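You operate a simulated robot arm through the tools that you are given. There is no shell and no other tool. Be economical: measure what you need, move in short steps, check, and stop when the job is done.

The job below is to be done with a simulated two-armed robot. You get a single attempt, and the scene is never put back.

## Task
Push the loose connector in the zone 1 box home.
Fine: pump 1 switch off, its fuse drawer out and the test lamp reading dead before the box door opens; end with door and drawer shut, switch on.

It is judged by the outcome, as a careful person would: the job done as asked, and still so three seconds after it is handed in. It fails if anything else is knocked over, pushed out of place, dropped, spilled or broken.

## Robot
Two 7-joint arms with fingered hands on one trunk, on a base that drives. Base frame: it is fixed to the floor where the robot stands at the start and does not move with it; the origin is under the middle of the robot, x ahead of it, y to its left, z up. Units: cm, degrees, N and s.
The left shoulder is at the start at [7, 16.6, 134.9], the right one opposite. With the tool pointing down near the work surface each hand reaches from about 10 to 86 cm from the robot's upright axis, wherever it stands, measured 20 degrees to its own side. Places, roughly: blue plug [75, 125, 100]; boiler switch [-90, -100, 110]; control switch [70, 150, 150]; frost knob [70, 140, 190]; frost test button [70, 140, 190]; fuse [50, 100, 175]; green plug [75, 125, 100]; grey plug [75, 100, 100]; main knob [60, 140, 150]; pump one fuse drawer [70, 0, 140]; pump one switch [70, 0, 140]; pump two switch [70, 10, 140]; red plug [75, 100, 100]; red tub [50, 125, 75]; save button [70, 140, 120]; start hour knob [70, 150, 120]. Payload 4.1 kg a hand.
The tool frame of a hand sits at the grasp point between the pads (the TCP): z along the fingers, y along the line on which they close. The tips reach 3.2 cm beyond it. The gripper opens to 10.8 cm. The gripper's body begins 3.8 cm behind the TCP. The gripper is a hand of 4 fingers: y runs from the thumb to the fingers, the wrist lies at [-1.6, -10.8, -18.6] in the tool frame, and closing takes about 1.5 s.
Orientation is that of the tool frame in the base frame, as a unit quaternion [x, y, z, w]. With the fingers straight down and the wrist toward the robot, the tool's x, y and z point along [0, 1, 0], [1, 0, 0] and [0, 0, -1] of the base frame.

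## Interface
- The arms move only by the tool send_rows. It takes "left_targets", "right_targets" or both (then of equal length, played together; a hand with none holds still); each is a list of rows, each an object of numbers (a shift or turn left out is 0, a gripper value left out holds the last): "tx", "ty", "tz": the shift along the tool's x, y, z in cm; "wx", "wy", "wz": the turn, a rotation vector about the tool's x, y, z in degrees. In form: [{"tx": .., "ty": .., "tz": .., "wx": .., "wy": .., "wz": ..}, ...]. A call has 1 to 20 rows; each row is the pose to reach, as a shift and turn from the pose commanded when the call began, along the tool's axes at that moment. "left_grip" and "right_grip" are, for a hand that has rows, the gripper command, from -1 (fully open) to 1 (shut), values between in proportion, set as the call begins (left out, the last holds). A row lasts 0.2 s, in which the tool goes at most 5 cm and 8.6 degrees; a call with a longer step from one row to the next is refused whole, and so is a gripper value outside its range. A pose out of reach is approached as far as the arm can. The call stops where the force on the tool passes 50 N (or 10 N more than at its start, if that is more) or the arm is blocked; 0.2 s more then pass. The fingers move at their own pace (about 4.5 cm/s each) and stop on an object; they squeeze with about 30 N. The grip force told is the motor's: it shows also when the fingers shut on nothing. Time passes only in rows, and 0.2 s behind the last, so rows that repeat a pose let the fingers close. The reply holds the time, the measured pose of the TCP, the force on the tool along the base axes, the opening and the grip force, in the units named above and with some noise, with the torque about the TCP (base axes, N m) and any sound that the robot's microphone picked up.
- Cameras (640 x 400 px; columns grow to the right, rows downward): "scene" is now at [11.6, -5.77, 163.48]; the picture's right is [-0.46, -0.89, 0.00], its down [-0.06, 0.03, -1.00] and it looks along [0.88, -0.46, -0.07] (base axes); focal length 287 px, centre (320, 200). "left" rides on the left gripper at [-6.4, -9.3, -13.1] in its tool frame; the picture's right is [-0.80, -0.28, 0.53], its down [0.55, -0.71, 0.45] and it looks along [0.25, 0.65, 0.72] (tool axes); focal length 247 px, centre (320, 200). "right" rides on the right gripper at [6.4, -9.3, -13.1] in its tool frame; the picture's right is [-0.80, 0.28, -0.53], its down [-0.55, -0.71, 0.45] and it looks along [-0.25, 0.65, 0.72] (tool axes); focal length 247 px, centre (320, 200). There is no depth. A picture from a camera that has moved, and an enlarged one, comes with that camera's place and axes in the base frame and with its lens. The place of the scene camera against the robot may be out by one fixed shift of up to 2.5 cm in any direction.
- camera(camera): a new picture of that camera. It takes no simulated time.
- lift_body(by): slides the trunk up (or, below 0, down) by that many cm; the arms and the scene camera ride with it, the base frame stays. It gives what a move gives, with no picture.
- base_move(legs): drives the robot by 1 to 6 legs, each [ahead, left, turn to the left] in cm, cm and degrees, along the robot's own axes; the way and the turn of a leg run together, so that a leg with both is an arc; at most 150 cm and 180 degrees a leg. The arms and the cameras ride along, it lands a little off, and it stops where it bumps. It gives what a move gives.
- set_fingers(index, middle, ring, thumb_bend, hand): sets how far each is bent, from 0 (flat) to 1 (curled in); at 0.3 the hand is open as for a grip, at 0.7 the pads meet at the TCP. One left out holds its place. A second passes; each finger stops where it meets its share of the squeeze, and holds until it gets a number again. A gripper value or a shape takes the hand back. It gives what a move gives, with no picture; readings hold the bend of each and the force on the fingers (four entries, about 0 where the hand has none), thumb and palm.
- preshape(shape, hand): the hand has 4 fingers and takes this shape, open, in about a second: jaw (thumb against the fingers, like two jaws); tri (thumb and two fingers); tip (a fingertip pinch); poke (one finger out to press); point (the index stretched); flat (the hand flat); cup (the hand cupped); fist (a fist). The gripper value then closes the fingers along that shape, each until it touches; the sizes above hold for jaw. It gives what a move gives, with no picture.
- turn_head(pan, tilt): turns the head with the scene camera to pan (to the left, within 86 degrees either way) and tilt (down, from -29 to 69), counted from straight ahead of the robot. It gives what a move gives.
- inspect(camera, box): a new picture of the part [left, top, right, bottom] of that camera's present view, enlarged. It takes no simulated time.
- hand_in(): hands the job in; it is judged then, once.

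Work in short steps. Places have to be worked out from the pictures, the camera data and where the tool is seen: move nearer, look again, correct. Check each grasp and each placing, and mend what went wrong. You have 120 turns and 108 pictures in all, those below and enlarged ones among them. Open the grippers and draw the arms clear of the work before you hand the job in, unless the task says otherwise; then end with one line.

The tools are called after ">>>" as a command line: name --argument value ..., lists and objects as JSON in quotes. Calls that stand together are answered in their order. send_rows: Moves the arms, as the interface text tells. Its arguments: {"type":"object","properties":{"left_targets":{"type":"array","items":{"type":"object","properties":{"tx":{"type":"number"},"ty":{"type":"number"},"tz":{"type":"number"},"wx":{"type":"number"},"wy":{"type":"number"},"wz":{"type":"number"}}}},"left_grip":{"type":"number"},"right_targets":{"type":"array","items":{"type":"object","properties":{"tx":{"type":"number"},"ty":{"type":"number"},"tz":{"type":"number"},"wx":{"type":"number"},"wy":{"type":"number"},"wz":{"type":"number"}}}},"right_grip":{"type":"number"}},"required":[]} The other tools are called the same way: lift_body (by) slides the trunk up or down; preshape (shape, hand) gives the hand a shape; set_fingers (index, middle, ring, thumb_bend, hand) moves the fingers one by one; base_move (legs) drives the base; turn_head (pan, tilt) turns the head that bears the scene camera; camera (camera) takes a picture; inspect (camera, box) takes an enlarged picture of a part of a camera's view; hand_in () hands the job in.

At the start:

```text
clock: 0.0
left_tcp_pos: [48.53, -4.15, 161.01]
left_ee_rot: [0.706, 0.708, -0.001, 0.001]
left_force: [0.0, -0.3, -0.2]
left_ft_torque: [-0.02, -0.03, -0.01]
left_opening: 10.76
left_gripper_force: 0.1
left_shape: jaw
left_bend: [0.3, 0.3, 0.3, 0.3]
left_finger forces: [0.0, 0.1, 0.0, 0.0, 0.0, 0.0]
right_tcp_pos: [37.01, -49.93, 161.66]
right_ee_rot: [0.707, 0.707, 0.0, 0.0]
right_force: [-0.4, 0.6, 0.8]
right_ft_torque: [-0.02, -0.02, 0.0]
right_opening: 10.78
right_gripper_force: 0.0
right_shape: jaw
right_bend: [0.3, 0.3, 0.3, 0.3]
right_finger forces: [0.1, 0.1, 0.0, 0.0, 0.0, 0.0]
trunk travel left (down, up): [-85.6, 8.4]
robot x, y, heading: [-0.47, -0.25, -0.1]
head pan, tilt: [-27.6, 4.2]
```

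scene: 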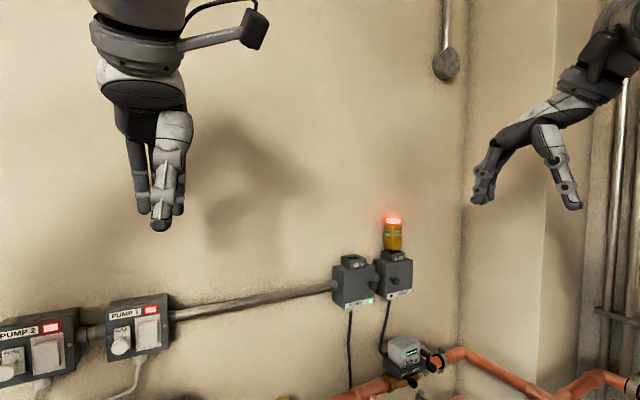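
right: 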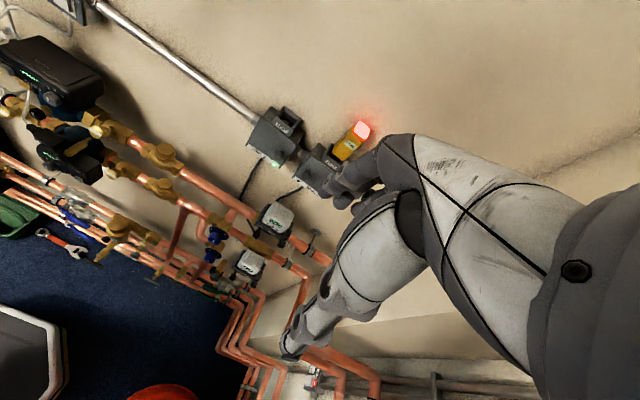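
left: 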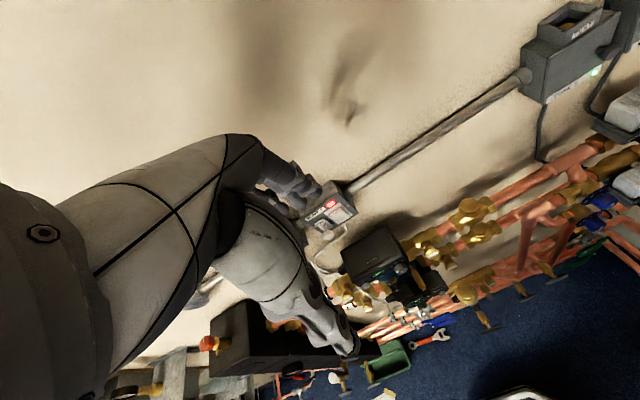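

The scene shows the pump 1 and 2 boxes at left and two small boxes at right, one with an amber lamp. I'll enlarge these regions to read the labels.

>>> inspect --camera "scene" --box '[0, 270, 200, 395]'

>>> inspect --camera "scene" --box '[310, 200, 470, 300]'

>>> turn_head --pan 0 --tilt 25

>>> camera --camera "scene"

```text
3.20 times, centred on (100, 332) of scene
camera zoom: at [11.6, -5.77, 163.48], right [-0.46, -0.89, 0.0], down [-0.06, 0.03, -1.0], along [0.88, -0.46, -0.07], focal length 918 px, centre (1024, -224)
```

zoom: 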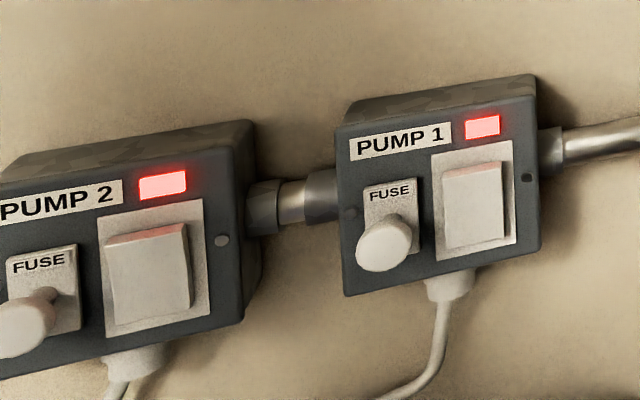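

```text
4.00 times, centred on (390, 250) of scene
camera zoom: at [11.6, -5.77, 163.48], right [-0.46, -0.89, 0.0], down [-0.06, 0.03, -1.0], along [0.88, -0.46, -0.07], focal length 1148 px, centre (40, 0)
```

zoom: 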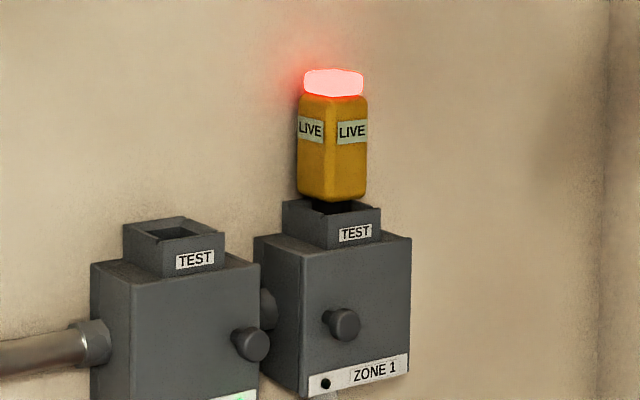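

```text
clock: 0.9
left_tcp_pos: [48.4, -4.13, 161.06]
left_ee_rot: [0.707, 0.707, -0.001, 0.0]
left_force: [0.7, -0.1, -0.3]
left_ft_torque: [-0.02, -0.03, -0.01]
left_opening: 10.75
left_gripper_force: 0.0
left_shape: jaw
left_bend: [0.3, 0.3, 0.3, 0.3]
left_finger forces: [0.0, 0.0, 0.1, 0.0, 0.0, 0.0]
right_tcp_pos: [36.98, -50.08, 161.68]
right_ee_rot: [0.707, 0.707, -0.001, 0.0]
right_force: [-0.4, -0.5, 0.4]
right_ft_torque: [0.0, 0.0, -0.01]
right_opening: 10.78
right_gripper_force: 0.0
right_shape: jaw
right_bend: [0.3, 0.3, 0.3, 0.3]
right_finger forces: [0.1, 0.1, 0.1, 0.0, 0.0, 0.0]
trunk travel left (down, up): [-85.6, 8.4]
robot x, y, heading: [0.18, 0.15, -0.1]
head pan, tilt: [0.0, 25.0]
```

```text
102 pictures are left
camera scene: at [12.71, -1.54, 160.11], right [0.0, -1.0, 0.0], down [-0.42, 0.0, -0.91], along [0.91, 0.0, -0.42], focal length 287 px, centre (320, 200)
```

scene: 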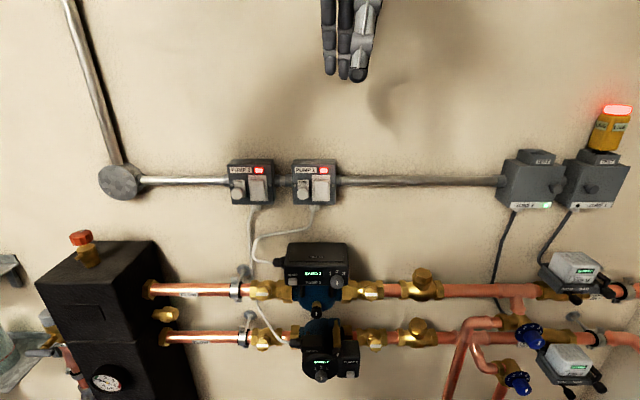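

Pump 1 box is about [70, -1, 138]; zone 1 box about [68, -58, 137]. I'll enlarge both for details.

>>> inspect --camera "scene" --box '[280, 150, 350, 212]'

>>> turn_head --pan -40 --tilt 20

>>> camera --camera "scene"

```text
6.45 times, centred on (315, 181) of scene
camera zoom: at [12.71, -1.54, 160.11], right [0.0, -1.0, 0.0], down [-0.42, 0.0, -0.91], along [0.91, 0.0, -0.42], focal length 1851 px, centre (352, 323)
```

zoom: 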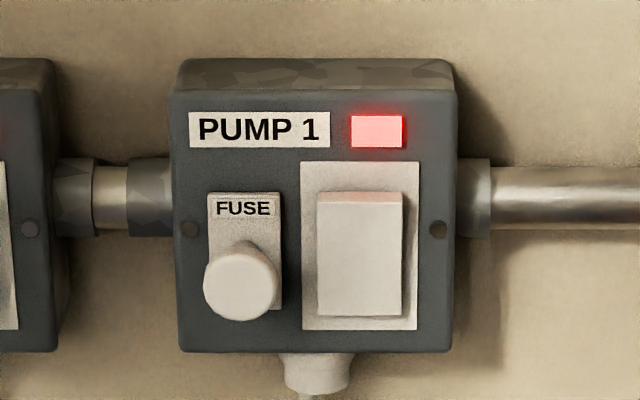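

```text
clock: 2.0
left_tcp_pos: [48.49, -4.13, 161.1]
left_ee_rot: [0.706, 0.708, -0.001, 0.001]
left_force: [0.1, 0.6, -0.2]
left_ft_torque: [0.02, -0.02, -0.01]
left_opening: 10.77
left_gripper_force: 0.0
left_shape: jaw
left_bend: [0.3, 0.3, 0.3, 0.3]
left_finger forces: [0.0, 0.0, 0.0, 0.0, 0.0, 0.0]
right_tcp_pos: [36.85, -49.96, 161.75]
right_ee_rot: [0.707, 0.707, 0.0, 0.001]
right_force: [-0.6, -0.4, 0.6]
right_ft_torque: [-0.01, 0.02, 0.0]
right_opening: 10.78
right_gripper_force: 0.1
right_shape: jaw
right_bend: [0.3, 0.3, 0.3, 0.3]
right_finger forces: [0.1, 0.0, 0.1, 0.0, 0.0, 0.1]
trunk travel left (down, up): [-85.6, 8.4]
robot x, y, heading: [-0.03, -0.38, 0.0]
head pan, tilt: [-40.0, 20.0]
```

```text
100 pictures are left
camera scene: at [10.63, -7.5, 160.91], right [-0.64, -0.77, 0.0], down [-0.26, 0.22, -0.94], along [0.72, -0.6, -0.34], focal length 287 px, centre (320, 200)
```

scene: 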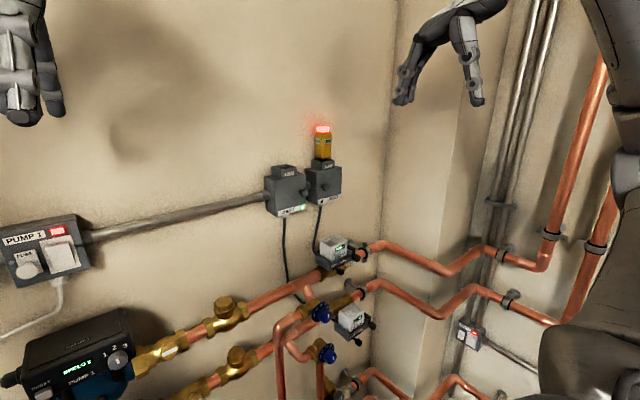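

Next I enlarge the zone boxes and pump 1 from this angle to see the rocker tilt and door hinges.

>>> inspect --camera "scene" --box '[256, 120, 352, 220]'

>>> inspect --camera "scene" --box '[0, 205, 96, 295]'

```text
4.00 times, centred on (304, 170) of scene
camera zoom: at [10.63, -7.5, 160.91], right [-0.64, -0.77, 0.0], down [-0.26, 0.22, -0.94], along [0.72, -0.6, -0.34], focal length 1148 px, centre (384, 320)
```

zoom: 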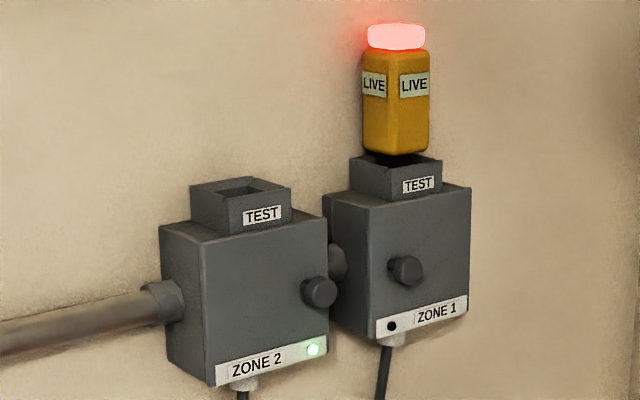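

```text
4.44 times, centred on (48, 250) of scene
camera zoom: at [10.63, -7.5, 160.91], right [-0.64, -0.77, 0.0], down [-0.26, 0.22, -0.94], along [0.72, -0.6, -0.34], focal length 1275 px, centre (1529, -22)
```

zoom: 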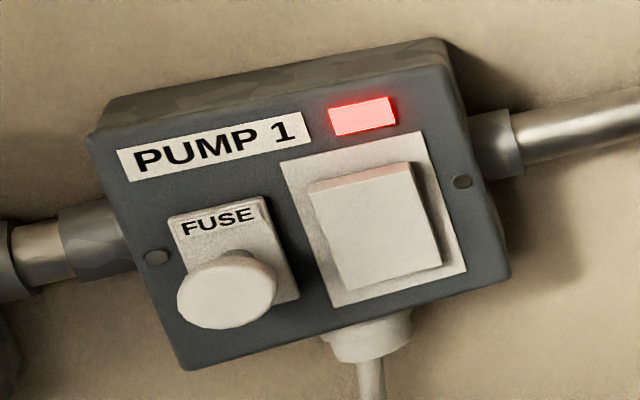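

The rocker is in at the bottom and out at the top, so off means pressing the top. The zone 1 door has its knob on the left, so it hinges on the right. I'll turn the left hand to point at the wall with one finger out.

>>> preshape --shape "poke" --hand "left"

>>> send_rows --left_targets '[{"wx": -8.2}, {"wx": -16.4}, {"wx": -24.6}, {"wx": -32.8}, {"wx": -41}, {"wx": -49.2}, {"wx": -57.4}, {"wx": -65.6}, {"wx": -73.8}, {"wx": -82}, {"wx": -90}, {"wx": -90}]'

>>> turn_head --pan 0 --tilt 20

>>> camera --camera "scene"

>>> camera --camera "left"

```text
clock: 2.9
left_tcp_pos: [48.47, -4.21, 161.09]
left_ee_rot: [0.706, 0.708, -0.001, 0.002]
left_force: [0.5, 0.4, 0.3]
left_ft_torque: [0.01, 0.02, -0.01]
left_opening: 0.0
left_gripper_force: 0.1
left_shape: poke
left_bend: [0.7, 0.7, 0.99, 1.0]
left_finger forces: [0.0, 0.0, 0.1, 0.1, 0.0, 0.0]
right_tcp_pos: [37.01, -49.96, 161.77]
right_ee_rot: [0.707, 0.707, 0.0, 0.0]
right_force: [-0.2, -0.1, -0.4]
right_ft_torque: [0.01, 0.04, 0.02]
right_opening: 10.77
right_gripper_force: 0.2
right_shape: jaw
right_bend: [0.3, 0.3, 0.3, 0.3]
right_finger forces: [0.1, 0.0, 0.1, 0.0, 0.0, 0.0]
trunk travel left (down, up): [-85.6, 8.4]
robot x, y, heading: [-0.0, -0.05, -0.3]
head pan, tilt: [-40.0, 20.0]
```

```text
clock: 5.5
left_tcp_pos: [48.32, -4.21, 161.24]
left_ee_rot: [0.499, 0.5, 0.5, 0.501]
left_force: [0.4, 0.5, 0.5]
left_ft_torque: [0.01, 0.01, 0.02]
left_opening: 0.0
left_gripper_force: 0.1
left_shape: poke
left_bend: [0.7, 0.7, 0.99, 1.0]
left_finger forces: [0.0, 0.0, 0.0, 0.0, 0.0, 0.1]
right_tcp_pos: [36.86, -49.92, 161.69]
right_ee_rot: [0.707, 0.707, 0.001, -0.001]
right_force: [0.4, -0.3, -0.9]
right_ft_torque: [0.01, -0.02, -0.02]
right_opening: 10.79
right_gripper_force: 0.1
right_shape: jaw
right_bend: [0.3, 0.3, 0.3, 0.3]
right_finger forces: [0.0, 0.1, 0.1, 0.0, 0.0, 0.0]
trunk travel left (down, up): [-85.6, 8.4]
robot x, y, heading: [0.08, 0.51, -0.1]
head pan, tilt: [-40.0, 20.0]
```

```text
clock: 6.6
left_tcp_pos: [48.39, -4.14, 161.11]
left_ee_rot: [0.498, 0.502, 0.499, 0.501]
left_force: [-1.0, -0.1, -0.3]
left_ft_torque: [-0.01, -0.02, 0.01]
left_opening: 0.0
left_gripper_force: 0.0
left_shape: poke
left_bend: [0.7, 0.7, 0.99, 1.0]
left_finger forces: [0.0, 0.0, 0.0, 0.0, 0.0, 0.1]
right_tcp_pos: [36.87, -50.03, 161.66]
right_ee_rot: [0.707, 0.707, 0.0, 0.0]
right_force: [0.6, 0.3, 0.3]
right_ft_torque: [0.04, -0.01, 0.0]
right_opening: 10.77
right_gripper_force: 0.1
right_shape: jaw
right_bend: [0.3, 0.3, 0.3, 0.3]
right_finger forces: [0.0, 0.0, 0.1, 0.0, 0.0, 0.0]
trunk travel left (down, up): [-85.6, 8.4]
robot x, y, heading: [-0.22, 0.06, 0.0]
head pan, tilt: [0.0, 20.0]
```

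```text
97 pictures are left
camera scene: at [12.79, -1.58, 160.92], right [0.0, -1.0, 0.0], down [-0.34, 0.0, -0.94], along [0.94, 0.0, -0.34], focal length 287 px, centre (320, 200)
```

scene: 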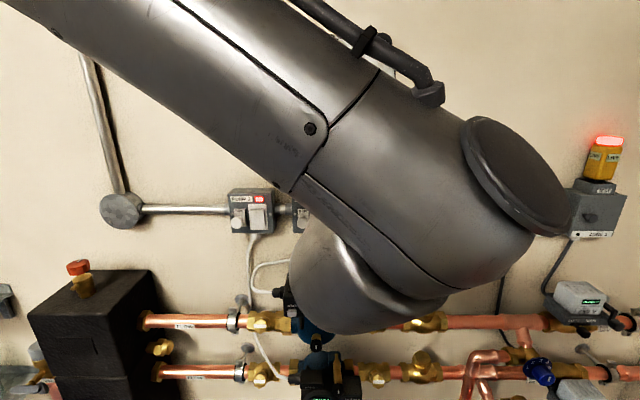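

```text
96 pictures are left
camera left: at [35.3, -10.68, 151.87], right [0.53, -0.8, -0.28], down [0.45, 0.55, -0.71], along [0.72, 0.25, 0.65], focal length 247 px, centre (320, 200)
```

left: 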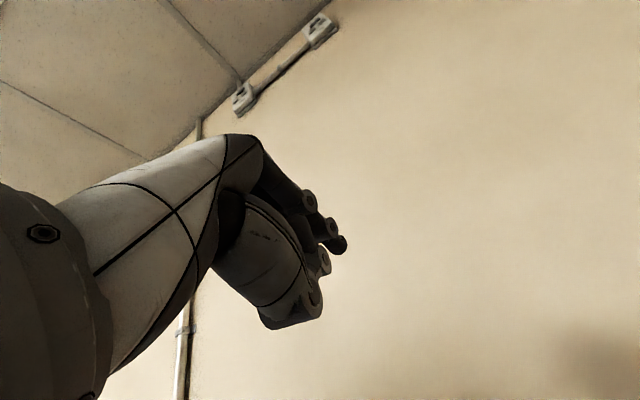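

The poke tip is near (340,243) in the left view, and the arm blocks the head camera. I'll roll the hand so the wrist goes to the left, then look again.

>>> send_rows --left_targets '[{"wz": 8.2}, {"wz": 16.4}, {"wz": 24.6}, {"wz": 32.8}, {"wz": 41}, {"wz": 49.2}, {"wz": 57.4}, {"wz": 65.6}, {"wz": 73.8}, {"wz": 82}, {"wz": 90}, {"wz": 90}]'

>>> camera --camera "scene"

>>> camera --camera "left"

>>> inspect --camera "left" --box '[240, 170, 400, 330]'

```text
clock: 9.2
left_tcp_pos: [48.56, -4.25, 161.04]
left_ee_rot: [0.707, 0.001, 0.707, 0.0]
left_force: [-0.4, 0.0, -0.8]
left_ft_torque: [-0.03, 0.01, 0.02]
left_opening: 0.0
left_gripper_force: 0.1
left_shape: poke
left_bend: [0.7, 0.7, 0.99, 1.0]
left_finger forces: [0.1, 0.1, 0.0, 0.1, 0.1, 0.1]
right_tcp_pos: [36.98, -49.92, 161.67]
right_ee_rot: [0.707, 0.707, 0.0, 0.0]
right_force: [-0.6, 0.0, 0.3]
right_ft_torque: [-0.01, 0.04, 0.02]
right_opening: 10.77
right_gripper_force: 0.0
right_shape: jaw
right_bend: [0.3, 0.3, 0.3, 0.3]
right_finger forces: [0.1, 0.0, 0.0, 0.0, 0.0, 0.0]
trunk travel left (down, up): [-85.6, 8.4]
robot x, y, heading: [0.18, -0.08, -0.3]
head pan, tilt: [0.0, 20.0]
```

```text
95 pictures are left
camera scene: at [12.8, -1.53, 160.92], right [0.0, -1.0, 0.0], down [-0.34, 0.0, -0.94], along [0.94, 0.0, -0.34], focal length 287 px, centre (320, 200)
```

scene: 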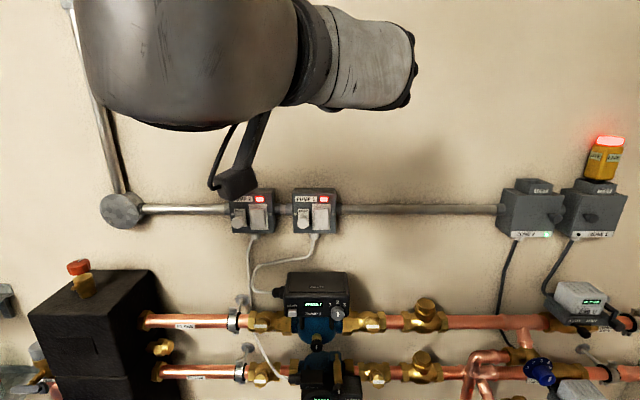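

```text
94 pictures are left
camera left: at [35.3, 5.05, 154.64], right [0.53, 0.28, -0.8], down [0.45, 0.71, 0.55], along [0.72, -0.65, 0.25], focal length 247 px, centre (320, 200)
```

left: 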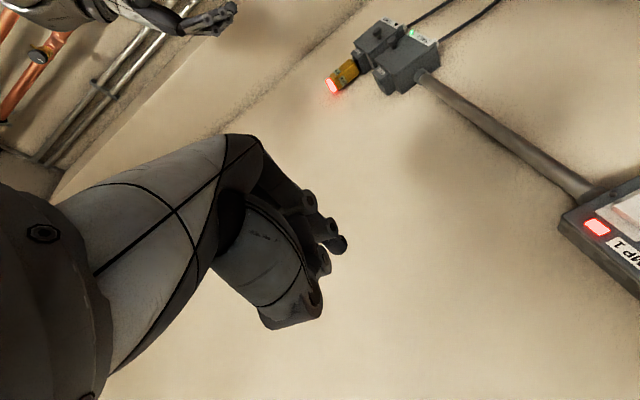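

```text
2.50 times, centred on (320, 250) of left
camera zoom: at [35.3, 5.05, 154.64], right [0.53, 0.28, -0.8], down [0.45, 0.71, 0.55], along [0.72, -0.65, 0.25], focal length 617 px, centre (320, 75)
```

zoom: 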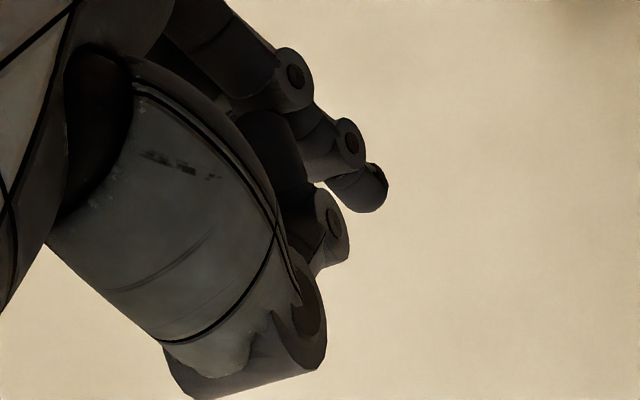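

Triangulating from two views puts the pump 1 LED near [73.6,-2.2,138.6], the rocker at about y -1.6, z 131.7–136.2, and the knob at about y 2.4, z 134. I'll move the poke finger to a standoff in front of the rocker's top half.

>>> send_rows --left_targets '[{"tx": -4, "ty": -0.5, "tz": 1}, {"tx": -8, "ty": -1, "tz": 3}, {"tx": -12, "ty": -1.5, "tz": 5}, {"tx": -16, "ty": -2, "tz": 7}, {"tx": -20, "ty": -2.5, "tz": 9}, {"tx": -24.6, "ty": -2.65, "tz": 10}, {"tx": -24.6, "ty": -2.65, "tz": 13.4}, {"tx": -24.6, "ty": -2.65, "tz": 13.4}]'

>>> camera --camera "left"

>>> camera --camera "scene"

```text
clock: 11.0
left_tcp_pos: [58.03, -1.46, 139.25]
left_ee_rot: [0.71, 0.001, 0.704, -0.001]
left_force: [-0.1, -0.1, 0.1]
left_ft_torque: [-0.01, 0.02, 0.01]
left_opening: 0.0
left_gripper_force: 0.0
left_shape: poke
left_bend: [0.7, 0.7, 0.99, 1.0]
left_finger forces: [0.0, 0.0, 0.1, 0.1, 0.0, 0.1]
left hand out of reach, approached as far as the arm can: row 6, 7, 8
right_tcp_pos: [36.93, -50.01, 161.54]
right_ee_rot: [0.707, 0.707, -0.001, -0.001]
right_force: [0.1, 0.6, -0.1]
right_ft_torque: [0.0, 0.01, -0.02]
right_opening: 10.75
right_gripper_force: 0.0
right_shape: jaw
right_bend: [0.3, 0.3, 0.3, 0.3]
right_finger forces: [0.0, 0.1, 0.0, 0.1, 0.0, 0.0]
trunk travel left (down, up): [-85.6, 8.4]
robot x, y, heading: [0.29, 0.08, -0.0]
head pan, tilt: [0.0, 20.0]
```

```text
92 pictures are left
camera left: at [44.78, 7.83, 132.83], right [0.53, 0.28, -0.8], down [0.45, 0.71, 0.55], along [0.72, -0.65, 0.25], focal length 247 px, centre (320, 200)
```

left: 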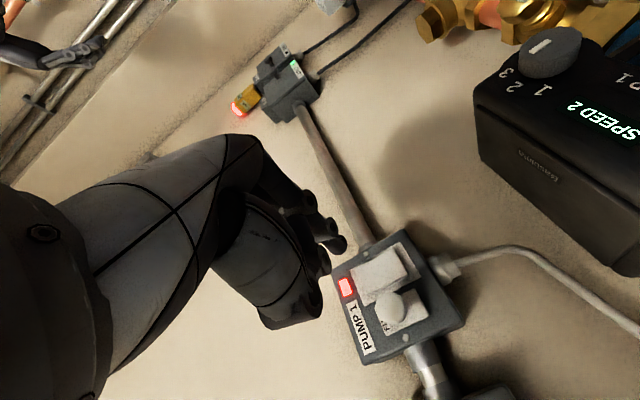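

```text
91 pictures are left
camera scene: at [12.86, -1.57, 160.91], right [0.0, -1.0, 0.0], down [-0.34, 0.0, -0.94], along [0.94, 0.0, -0.34], focal length 287 px, centre (320, 200)
```

scene: 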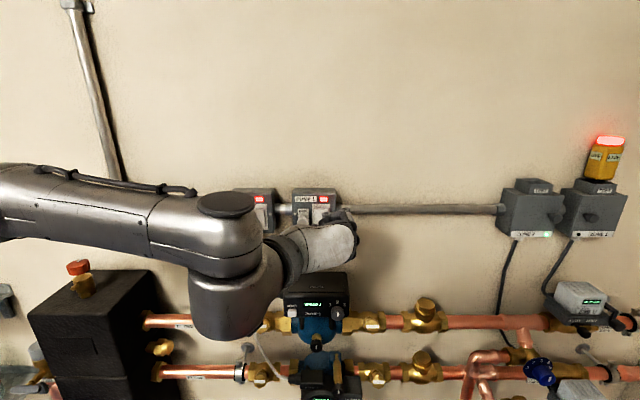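

Two left-camera rays place the LED nearer, at about [66.5,-0.8,141.2], so the rocker centre is about [66.5,-0.3,137.3] and the knob about [64,3,137.5]. The arm is cramped, so I'll drive back 18 cm to free its reach.

>>> base_move --legs '[[-18, 0, 0]]'

>>> send_rows --left_targets '[{"tz": 4}, {"tz": 8}, {"tz": 12}, {"tz": 15}, {"tz": 15}]'

>>> camera --camera "left"

```text
clock: 12.5
left_tcp_pos: [40.1, -1.25, 138.99]
left_ee_rot: [0.71, 0.002, 0.704, 0.0]
left_force: [1.0, 0.5, -1.0]
left_ft_torque: [-0.02, 0.01, 0.02]
left_opening: 0.01
left_gripper_force: 0.0
left_shape: poke
left_bend: [0.7, 0.7, 0.99, 1.0]
left_finger forces: [0.0, 0.0, 0.1, 0.0, 0.0, 0.0]
right_tcp_pos: [19.25, -49.92, 161.5]
right_ee_rot: [0.708, 0.706, -0.001, -0.001]
right_force: [0.9, 0.3, -0.2]
right_ft_torque: [0.01, 0.03, -0.02]
right_opening: 10.78
right_gripper_force: 0.2
right_shape: jaw
right_bend: [0.3, 0.3, 0.3, 0.3]
right_finger forces: [0.0, 0.0, 0.0, 0.0, 0.1, 0.0]
trunk travel left (down, up): [-85.6, 8.4]
robot x, y, heading: [-17.93, -0.07, -0.0]
head pan, tilt: [0.0, 20.0]
```

```text
clock: 13.7
left_tcp_pos: [54.83, 1.31, 138.82]
left_ee_rot: [0.743, 0.062, 0.665, 0.046]
left_force: [-0.1, -0.6, 0.7]
left_ft_torque: [0.02, 0.0, 0.02]
left_opening: 0.01
left_gripper_force: 0.0
left_shape: poke
left_bend: [0.7, 0.7, 0.99, 1.0]
left_finger forces: [0.0, 0.0, 0.1, 0.0, 0.0, 0.0]
left hand out of reach, approached as far as the arm can: row 1, 2, 3, 4, 5
right_tcp_pos: [18.66, -50.01, 161.63]
right_ee_rot: [0.708, 0.707, 0.0, 0.0]
right_force: [0.2, -0.7, -0.2]
right_ft_torque: [0.01, 0.02, -0.03]
right_opening: 10.75
right_gripper_force: 0.1
right_shape: jaw
right_bend: [0.3, 0.3, 0.3, 0.3]
right_finger forces: [0.0, 0.0, 0.0, 0.0, 0.0, 0.1]
trunk travel left (down, up): [-85.6, 8.4]
robot x, y, heading: [-18.45, -0.03, 0.2]
head pan, tilt: [0.0, 20.0]
```

```text
90 pictures are left
camera left: at [40.7, 9.28, 132.62], right [0.43, 0.16, -0.89], down [0.48, 0.79, 0.38], along [0.76, -0.59, 0.26], focal length 247 px, centre (320, 200)
```

left: 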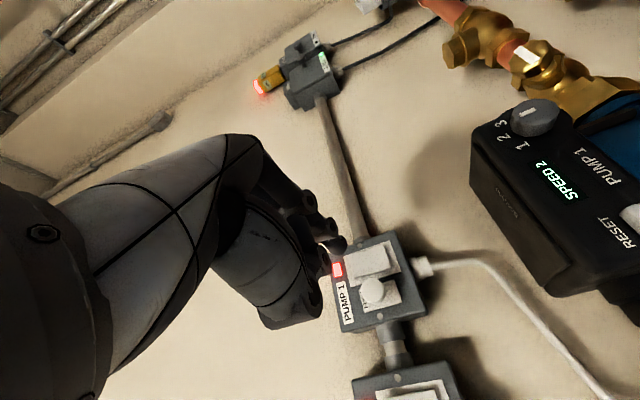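

The arm still hits a joint limit at this height, though it was fine 22 cm higher relative to the shoulder. I'll raise the hand, drop the trunk to match, and try again.

>>> send_rows --left_targets '[{"tz": -4, "tx": 2}, {"tz": -7, "tx": 6}, {"tz": -7, "tx": 10}, {"tz": -7, "tx": 14}, {"tz": -7, "tx": 18}, {"tz": -7, "tx": 22}, {"tz": -7, "tx": 22}]'

>>> lift_body --by -22

>>> camera --camera "scene"

```text
clock: 15.3
left_tcp_pos: [50.52, 5.11, 160.87]
left_ee_rot: [0.744, 0.064, 0.664, 0.047]
left_force: [0.3, -0.5, 0.1]
left_ft_torque: [-0.01, -0.05, -0.03]
left_opening: 0.01
left_gripper_force: 0.0
left_shape: poke
left_bend: [0.7, 0.7, 0.99, 1.0]
left_finger forces: [0.0, 0.0, 0.0, 0.0, 0.0, 0.0]
right_tcp_pos: [18.88, -49.86, 161.6]
right_ee_rot: [0.707, 0.708, -0.001, -0.001]
right_force: [0.3, -0.3, -0.5]
right_ft_torque: [0.02, 0.02, 0.01]
right_opening: 10.78
right_gripper_force: 0.2
right_shape: jaw
right_bend: [0.3, 0.3, 0.3, 0.3]
right_finger forces: [0.1, 0.0, 0.0, 0.0, 0.0, 0.0]
trunk travel left (down, up): [-85.6, 8.4]
robot x, y, heading: [-18.34, 0.16, 0.0]
head pan, tilt: [0.0, 20.0]
```

```text
clock: 17.6
left_tcp_pos: [50.41, 5.1, 138.97]
left_ee_rot: [0.744, 0.063, 0.664, 0.047]
left_force: [0.2, -0.9, -0.2]
left_ft_torque: [0.01, -0.02, -0.01]
left_opening: 0.02
left_gripper_force: 0.1
left_shape: poke
left_bend: [0.7, 0.7, 0.99, 1.0]
left_finger forces: [0.0, 0.1, 0.1, 0.0, 0.0, 0.0]
right_tcp_pos: [18.78, -49.98, 139.62]
right_ee_rot: [0.707, 0.707, 0.001, 0.0]
right_force: [0.4, -0.2, 0.8]
right_ft_torque: [-0.02, 0.02, 0.0]
right_opening: 10.77
right_gripper_force: 0.1
right_shape: jaw
right_bend: [0.3, 0.3, 0.3, 0.3]
right_finger forces: [0.1, 0.0, 0.0, 0.1, 0.0, 0.0]
trunk travel left (down, up): [-63.6, 30.4]
robot x, y, heading: [-18.06, -0.25, -0.1]
head pan, tilt: [0.0, 20.0]
```

```text
89 pictures are left
camera scene: at [-5.38, -1.52, 138.92], right [0.0, -1.0, 0.0], down [-0.34, 0.0, -0.94], along [0.94, 0.0, -0.34], focal length 287 px, centre (320, 200)
```

scene: 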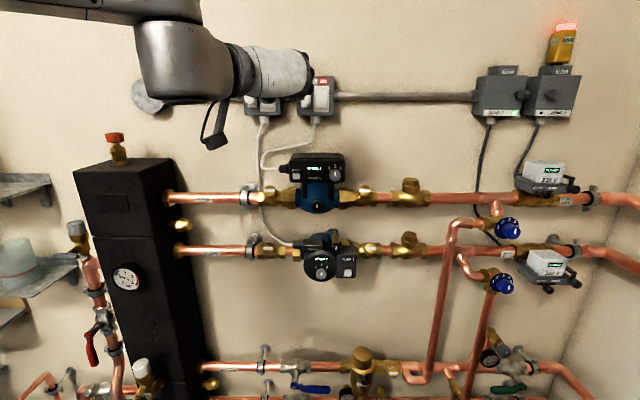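

The hand rode down to z 139 with a slight tilt. I'll straighten it and bring it to a standoff at about [58,-0.3,139.4].

>>> send_rows --left_targets '[{"tx": 0.1, "ty": 2, "tz": 2, "wx": -0.4, "wy": 2.2, "wz": 3}, {"tx": 0.2, "ty": 4, "tz": 4, "wx": -0.9, "wy": 4.4, "wz": 6}, {"tx": 0.4, "ty": 5.64, "tz": 6, "wx": -1.3, "wy": 6.5, "wz": 8.9}, {"tx": 0.4, "ty": 5.64, "tz": 7.4, "wx": -1.3, "wy": 6.5, "wz": 8.9}, {"tx": 0.4, "ty": 5.64, "tz": 7.4, "wx": -1.3, "wy": 6.5, "wz": 8.9}]'

>>> camera --camera "left"

```text
clock: 18.8
left_tcp_pos: [57.79, -0.42, 139.45]
left_ee_rot: [0.708, -0.001, 0.707, -0.001]
left_force: [-1.1, 0.1, 0.3]
left_ft_torque: [-0.01, 0.01, 0.02]
left_opening: 0.0
left_gripper_force: 0.1
left_shape: poke
left_bend: [0.7, 0.7, 0.99, 1.0]
left_finger forces: [0.0, 0.0, 0.0, 0.0, 0.0, 0.1]
right_tcp_pos: [18.74, -50.01, 139.6]
right_ee_rot: [0.707, 0.707, -0.001, 0.001]
right_force: [0.6, -0.1, 0.1]
right_ft_torque: [0.02, -0.03, -0.01]
right_opening: 10.78
right_gripper_force: 0.0
right_shape: jaw
right_bend: [0.3, 0.3, 0.3, 0.3]
right_finger forces: [0.1, 0.1, 0.1, 0.1, 0.0, 0.1]
trunk travel left (down, up): [-63.6, 30.4]
robot x, y, heading: [-18.27, -0.02, -0.2]
head pan, tilt: [0.0, 20.0]
```

```text
88 pictures are left
camera left: at [44.73, 8.94, 133.05], right [0.53, 0.28, -0.8], down [0.45, 0.71, 0.55], along [0.72, -0.65, 0.25], focal length 247 px, centre (320, 200)
```

left: 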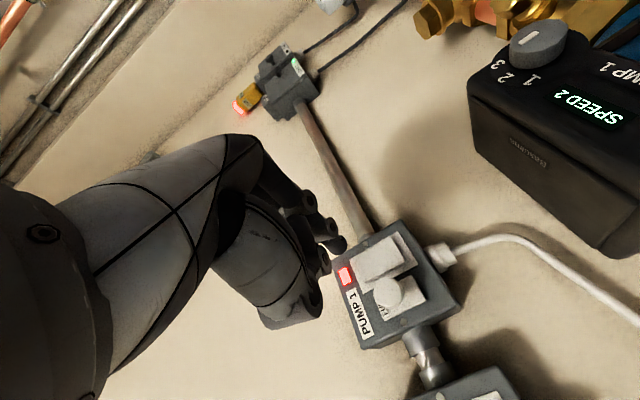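

The pose is now exact at [57.8,-0.4,139.5]. I'll go 4 cm closer and zoom to compare the fingertip with the rocker.

>>> send_rows --left_targets '[{"tz": 2}, {"tz": 4}, {"tz": 4}]'

>>> inspect --camera "left" --box '[290, 180, 450, 340]'

```text
clock: 19.6
left_tcp_pos: [61.84, -0.44, 139.45]
left_ee_rot: [0.707, 0.001, 0.708, -0.001]
left_force: [0.4, -0.1, -0.2]
left_ft_torque: [0.0, -0.01, 0.0]
left_opening: 0.0
left_gripper_force: 0.0
left_shape: poke
left_bend: [0.7, 0.7, 0.99, 1.0]
left_finger forces: [0.0, 0.0, 0.1, 0.1, 0.1, 0.1]
right_tcp_pos: [18.62, -49.93, 139.68]
right_ee_rot: [0.707, 0.707, -0.001, 0.0]
right_force: [-0.3, 0.0, -0.8]
right_ft_torque: [-0.03, -0.02, 0.01]
right_opening: 10.76
right_gripper_force: 0.1
right_shape: jaw
right_bend: [0.3, 0.3, 0.3, 0.3]
right_finger forces: [0.0, 0.0, 0.0, 0.1, 0.0, 0.0]
trunk travel left (down, up): [-63.6, 30.4]
robot x, y, heading: [-18.54, 0.01, -0.1]
head pan, tilt: [0.0, 20.0]
```

```text
2.50 times, centred on (370, 260) of left
camera zoom: at [48.62, 8.88, 133.06], right [0.53, 0.28, -0.8], down [0.45, 0.71, 0.55], along [0.72, -0.65, 0.25], focal length 617 px, centre (195, 50)
```

zoom: 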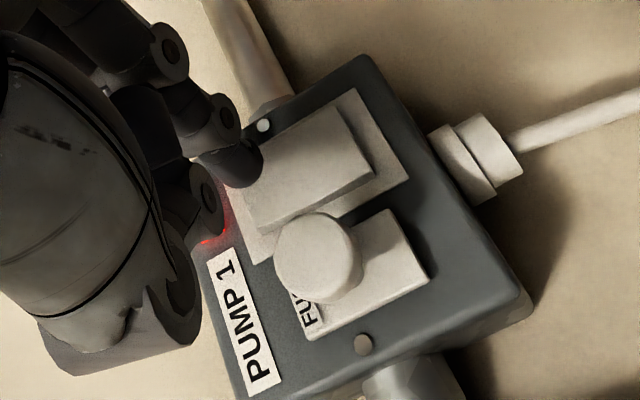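

The fingertip projects just off the rocker's top edge and should land on its upper half as it advances. I'll push in small steps.

>>> send_rows --left_targets '[{"tz": 0.5}, {"tz": 1}, {"tz": 1.4}, {"tz": 1.4}]'

>>> inspect --camera "left" --box '[290, 180, 450, 340]'

```text
clock: 20.6
left_tcp_pos: [62.84, -0.52, 139.66]
left_ee_rot: [0.706, -0.001, 0.709, 0.0]
left_force: [-14.9, -0.6, -0.6]
left_ft_torque: [0.0, 0.25, -0.04]
left_opening: 0.0
left_gripper_force: 0.1
left_shape: poke
left_bend: [0.7, 0.7, 0.99, 1.0]
left_finger forces: [14.9, 0.0, 0.0, 0.0, 0.0, 0.0]
right_tcp_pos: [18.49, -49.97, 139.78]
right_ee_rot: [0.707, 0.707, -0.001, 0.001]
right_force: [0.1, 0.3, 0.1]
right_ft_torque: [0.01, -0.02, 0.0]
right_opening: 10.78
right_gripper_force: 0.1
right_shape: jaw
right_bend: [0.3, 0.3, 0.3, 0.3]
right_finger forces: [0.0, 0.0, 0.1, 0.0, 0.1, 0.1]
trunk travel left (down, up): [-63.6, 30.4]
robot x, y, heading: [-17.99, -0.17, 0.1]
head pan, tilt: [0.0, 20.0]
```

```text
2.50 times, centred on (370, 260) of left
camera zoom: at [49.66, 8.9, 133.2], right [0.53, 0.28, -0.8], down [0.45, 0.7, 0.55], along [0.72, -0.65, 0.25], focal length 617 px, centre (195, 50)
```

zoom: 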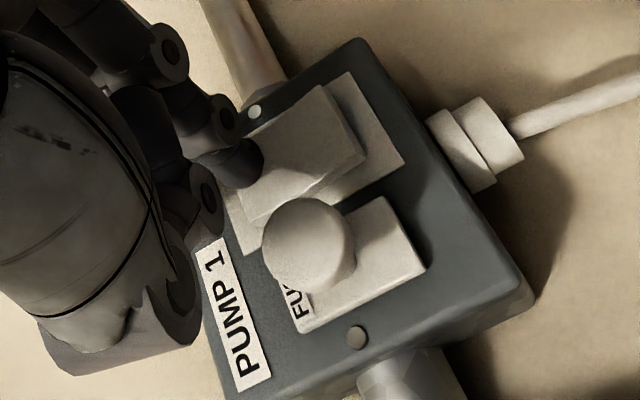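

The rocker tilted to the other side under 15 N and the red glow looks gone. I'll back off and verify with both cameras.

>>> send_rows --left_targets '[{"tz": -4}, {"tz": -8}, {"tz": -10}]'

>>> camera --camera "left"

>>> camera --camera "scene"

```text
clock: 21.4
left_tcp_pos: [53.46, -0.32, 139.36]
left_ee_rot: [0.708, 0.001, 0.706, 0.001]
left_force: [0.3, -1.1, -0.5]
left_ft_torque: [0.02, 0.0, -0.02]
left_opening: 0.0
left_gripper_force: 0.1
left_shape: poke
left_bend: [0.7, 0.7, 0.99, 1.0]
left_finger forces: [0.1, 0.0, 0.0, 0.1, 0.1, 0.1]
right_tcp_pos: [18.9, -49.91, 139.51]
right_ee_rot: [0.707, 0.707, -0.001, 0.0]
right_force: [0.1, -0.6, -1.2]
right_ft_torque: [0.01, 0.04, 0.0]
right_opening: 10.76
right_gripper_force: 0.0
right_shape: jaw
right_bend: [0.3, 0.3, 0.3, 0.3]
right_finger forces: [0.0, 0.0, 0.1, 0.1, 0.1, 0.1]
trunk travel left (down, up): [-63.6, 30.4]
robot x, y, heading: [-18.05, 0.01, -0.1]
head pan, tilt: [0.0, 20.0]
```

```text
85 pictures are left
camera left: at [40.24, 9.03, 132.98], right [0.53, 0.28, -0.8], down [0.45, 0.71, 0.55], along [0.72, -0.65, 0.25], focal length 247 px, centre (320, 200)
```

left: 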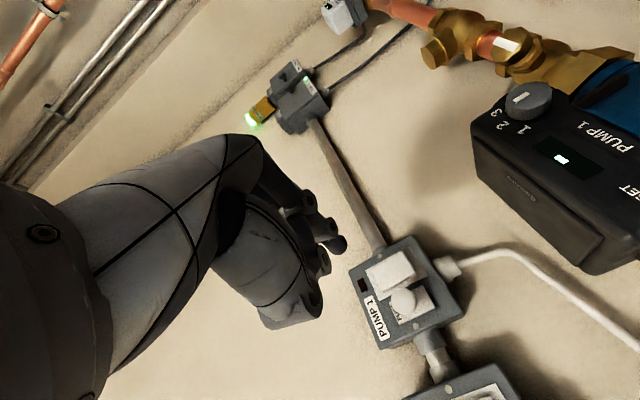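

```text
84 pictures are left
camera scene: at [-5.28, -1.55, 138.9], right [0.0, -1.0, 0.0], down [-0.34, 0.0, -0.94], along [0.94, 0.0, -0.34], focal length 287 px, centre (320, 200)
```

scene: 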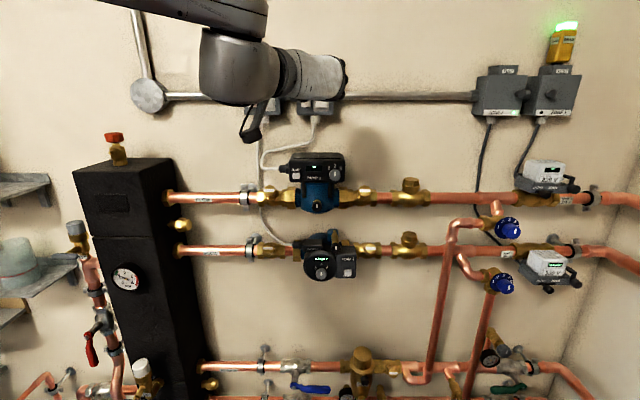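

The lamp reads green and the pump 1 light is out, so the switch is off. Next is the fuse drawer: I'll take the tip-pinch shape and zoom in to locate the knob and fingertips.

>>> preshape --shape "tip" --hand "left"

>>> inspect --camera "left" --box '[340, 220, 480, 360]'

>>> inspect --camera "left" --box '[190, 130, 430, 350]'

>>> inspect --camera "scene" --box '[540, 10, 600, 120]'

```text
clock: 22.3
left_tcp_pos: [53.35, -0.28, 139.41]
left_ee_rot: [0.707, 0.0, 0.707, 0.0]
left_force: [0.8, 0.5, -0.6]
left_ft_torque: [0.01, 0.02, -0.02]
left_opening: 10.77
left_gripper_force: 0.0
left_shape: tip
left_bend: [0.3, 0.98, 0.99, 0.3]
left_finger forces: [0.0, 0.1, 0.1, 0.0, 0.1, 0.0]
right_tcp_pos: [18.64, -50.0, 139.79]
right_ee_rot: [0.707, 0.707, 0.0, 0.0]
right_force: [0.0, 0.1, 0.0]
right_ft_torque: [0.03, -0.02, 0.02]
right_opening: 10.78
right_gripper_force: 0.3
right_shape: jaw
right_bend: [0.3, 0.3, 0.3, 0.3]
right_finger forces: [0.1, 0.0, 0.1, 0.1, 0.0, 0.0]
trunk travel left (down, up): [-63.6, 30.4]
robot x, y, heading: [-18.11, -0.06, -0.2]
head pan, tilt: [0.0, 20.0]
```

```text
2.86 times, centred on (410, 290) of left
camera zoom: at [40.14, 9.05, 133.07], right [0.53, 0.28, -0.8], down [0.45, 0.71, 0.55], along [0.72, -0.65, 0.25], focal length 706 px, centre (63, -57)
```

zoom: 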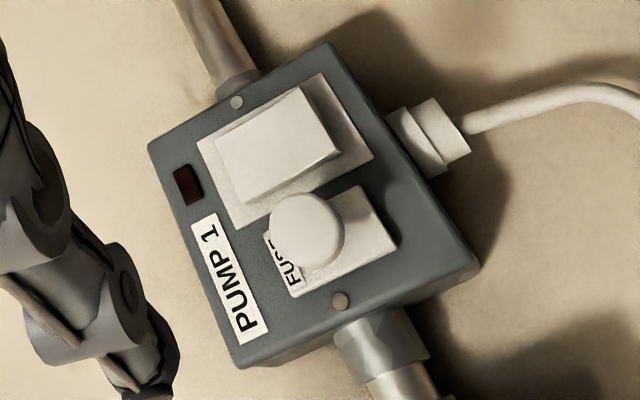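

```text
1.82 times, centred on (310, 240) of left
camera zoom: at [40.14, 9.05, 133.07], right [0.53, 0.28, -0.8], down [0.45, 0.71, 0.55], along [0.72, -0.65, 0.25], focal length 449 px, centre (338, 127)
```

zoom: 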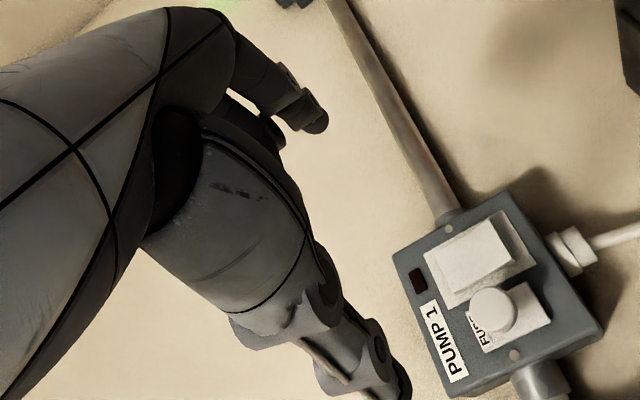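

```text
3.64 times, centred on (570, 65) of scene
camera zoom: at [-5.41, -1.52, 138.92], right [0.0, -1.0, 0.0], down [-0.34, 0.0, -0.94], along [0.94, 0.0, -0.34], focal length 1043 px, centre (-589, 691)
```

zoom: 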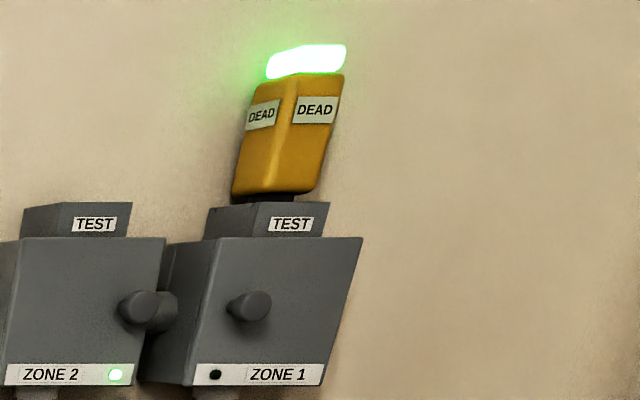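

The lamp shows DEAD. The knob comes out near [64.5,3,137.5]. I'll line the pinch up on it at x=58 with the hand open and look again.

>>> send_rows --left_targets '[{"tx": -1.8, "ty": -3.3, "tz": 1}, {"tx": -1.8, "ty": -3.3, "tz": 4.6}, {"tx": -1.8, "ty": -3.3, "tz": 4.6}]'

>>> inspect --camera "left" --box '[250, 130, 490, 370]'

>>> inspect --camera "scene" --box '[230, 50, 370, 150]'

```text
clock: 23.1
left_tcp_pos: [57.67, 2.9, 137.88]
left_ee_rot: [0.707, 0.001, 0.707, 0.0]
left_force: [-0.3, 1.2, 0.3]
left_ft_torque: [0.0, -0.02, 0.05]
left_opening: 10.77
left_gripper_force: 0.1
left_shape: tip
left_bend: [0.3, 0.98, 0.99, 0.3]
left_finger forces: [0.1, 0.0, 0.0, 0.0, 0.0, 0.1]
right_tcp_pos: [18.66, -49.88, 139.68]
right_ee_rot: [0.707, 0.707, 0.0, 0.0]
right_force: [-0.6, 0.0, -0.2]
right_ft_torque: [0.02, -0.01, 0.02]
right_opening: 10.78
right_gripper_force: 0.1
right_shape: jaw
right_bend: [0.3, 0.3, 0.3, 0.3]
right_finger forces: [0.1, 0.0, 0.0, 0.0, 0.0, 0.0]
trunk travel left (down, up): [-63.6, 30.4]
robot x, y, heading: [-17.95, -0.12, -0.3]
head pan, tilt: [0.0, 20.0]
```

```text
1.67 times, centred on (370, 250) of left
camera zoom: at [44.59, 12.28, 131.4], right [0.53, 0.28, -0.8], down [0.45, 0.71, 0.55], along [0.72, -0.65, 0.25], focal length 412 px, centre (237, 117)
```

zoom: 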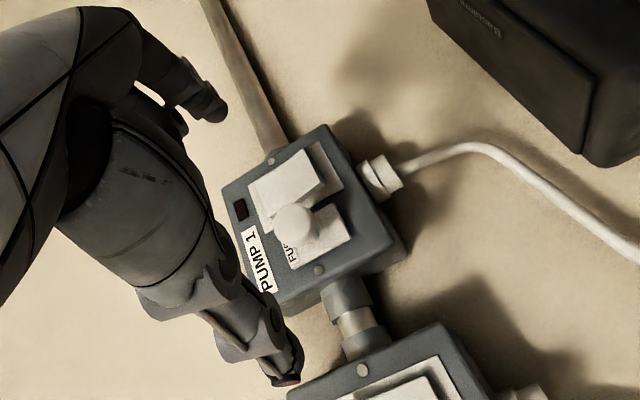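

```text
4.00 times, centred on (300, 100) of scene
camera zoom: at [-5.49, -1.56, 138.93], right [0.0, -1.0, 0.0], down [-0.34, 0.0, -0.94], along [0.94, 0.0, -0.34], focal length 1148 px, centre (400, 600)
```

zoom: 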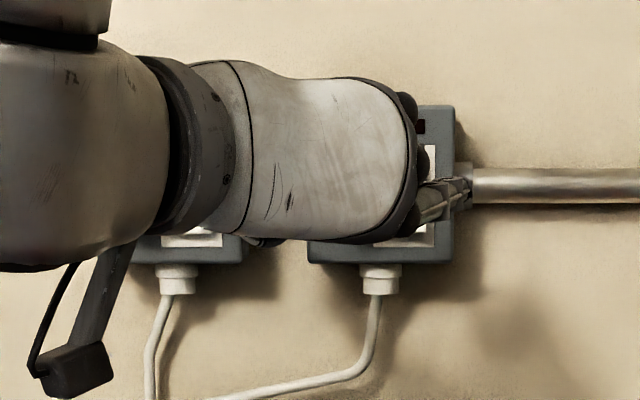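

Three rays agree on the knob face at [64.5,3.1,137.5]. I'll advance to x≈62.3 with the pinch narrowed first to about 6 cm, watching for contact.

>>> send_rows --left_targets '[{"tx": -0.3, "ty": -0.2, "tz": 0}, {"tx": -0.3, "ty": -0.2, "tz": 1}, {"tx": -0.3, "ty": -0.2, "tz": 2}, {"tx": -0.3, "ty": -0.2, "tz": 3}, {"tx": -0.3, "ty": -0.2, "tz": 3.6}, {"tx": -0.3, "ty": -0.2, "tz": 3.6}]' --left_grip -0.1

>>> inspect --camera "left" --box '[250, 160, 430, 340]'

```text
clock: 24.5
left_tcp_pos: [61.54, 3.13, 137.44]
left_ee_rot: [0.708, 0.0, 0.706, -0.001]
left_force: [0.4, 0.5, -0.7]
left_ft_torque: [0.02, -0.02, -0.01]
left_opening: 5.99
left_gripper_force: 0.1
left_shape: tip
left_bend: [0.31, 0.98, 0.99, 0.69]
left_finger forces: [0.0, 0.0, 0.0, 0.1, 0.1, 0.1]
right_tcp_pos: [18.69, -49.98, 139.66]
right_ee_rot: [0.707, 0.707, 0.0, 0.0]
right_force: [0.3, 0.1, -0.1]
right_ft_torque: [0.0, 0.02, -0.02]
right_opening: 10.74
right_gripper_force: 0.0
right_shape: jaw
right_bend: [0.3, 0.3, 0.3, 0.3]
right_finger forces: [0.0, 0.1, 0.1, 0.1, 0.1, 0.0]
trunk travel left (down, up): [-63.6, 30.4]
robot x, y, heading: [-17.87, -0.21, 0.1]
head pan, tilt: [0.0, 20.0]
```

```text
2.22 times, centred on (340, 250) of left
camera zoom: at [48.35, 12.51, 130.92], right [0.53, 0.28, -0.8], down [0.45, 0.71, 0.55], along [0.72, -0.65, 0.25], focal length 549 px, centre (276, 89)
```

zoom: 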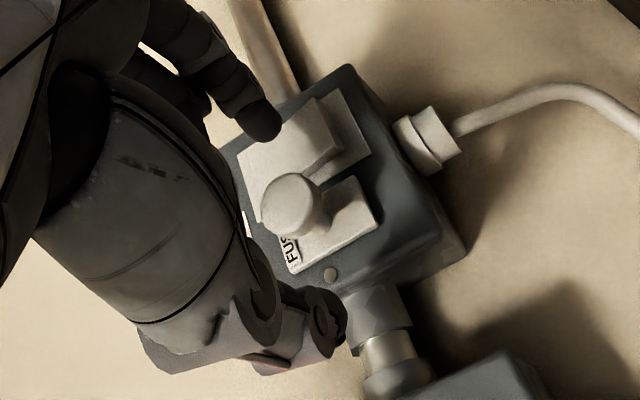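

The knob sits between thumb and index, both tips level with it. I'll close the pinch and check.

>>> send_rows --left_targets '[{"tz": 0.5}, {"tz": 0.5}, {"tz": 0.5}, {"tz": 0.5}, {"tz": 0.5}, {"tz": 0.5}, {"tz": 0.5}, {"tz": 0.5}]' --left_grip 1

>>> inspect --camera "left" --box '[250, 160, 430, 340]'

```text
clock: 26.3
left_tcp_pos: [62.08, 3.31, 137.4]
left_ee_rot: [0.707, 0.0, 0.707, 0.0]
left_force: [0.4, 1.2, 0.5]
left_ft_torque: [-0.04, -0.01, 0.08]
left_opening: 1.92
left_gripper_force: 30.0
left_shape: tip
left_bend: [0.73, 1.0, 1.0, 0.76]
left_finger forces: [22.8, 0.0, 0.1, 0.1, 23.3, 0.0]
right_tcp_pos: [18.67, -49.97, 139.69]
right_ee_rot: [0.707, 0.707, -0.001, 0.0]
right_force: [-0.4, 0.2, 0.2]
right_ft_torque: [0.01, -0.02, 0.0]
right_opening: 10.78
right_gripper_force: 0.0
right_shape: jaw
right_bend: [0.3, 0.3, 0.3, 0.3]
right_finger forces: [0.0, 0.0, 0.0, 0.1, 0.0, 0.0]
trunk travel left (down, up): [-63.6, 30.4]
robot x, y, heading: [-18.11, 0.34, -0.2]
head pan, tilt: [0.0, 20.0]
```

```text
2.22 times, centred on (340, 250) of left
camera zoom: at [48.84, 12.55, 130.92], right [0.53, 0.28, -0.8], down [0.45, 0.71, 0.55], along [0.72, -0.65, 0.25], focal length 549 px, centre (276, 89)
```

zoom: 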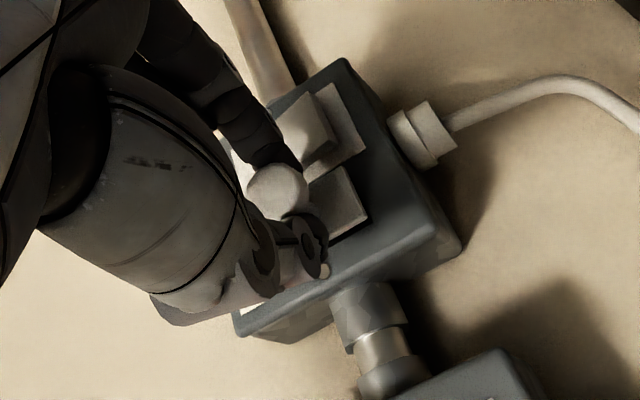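

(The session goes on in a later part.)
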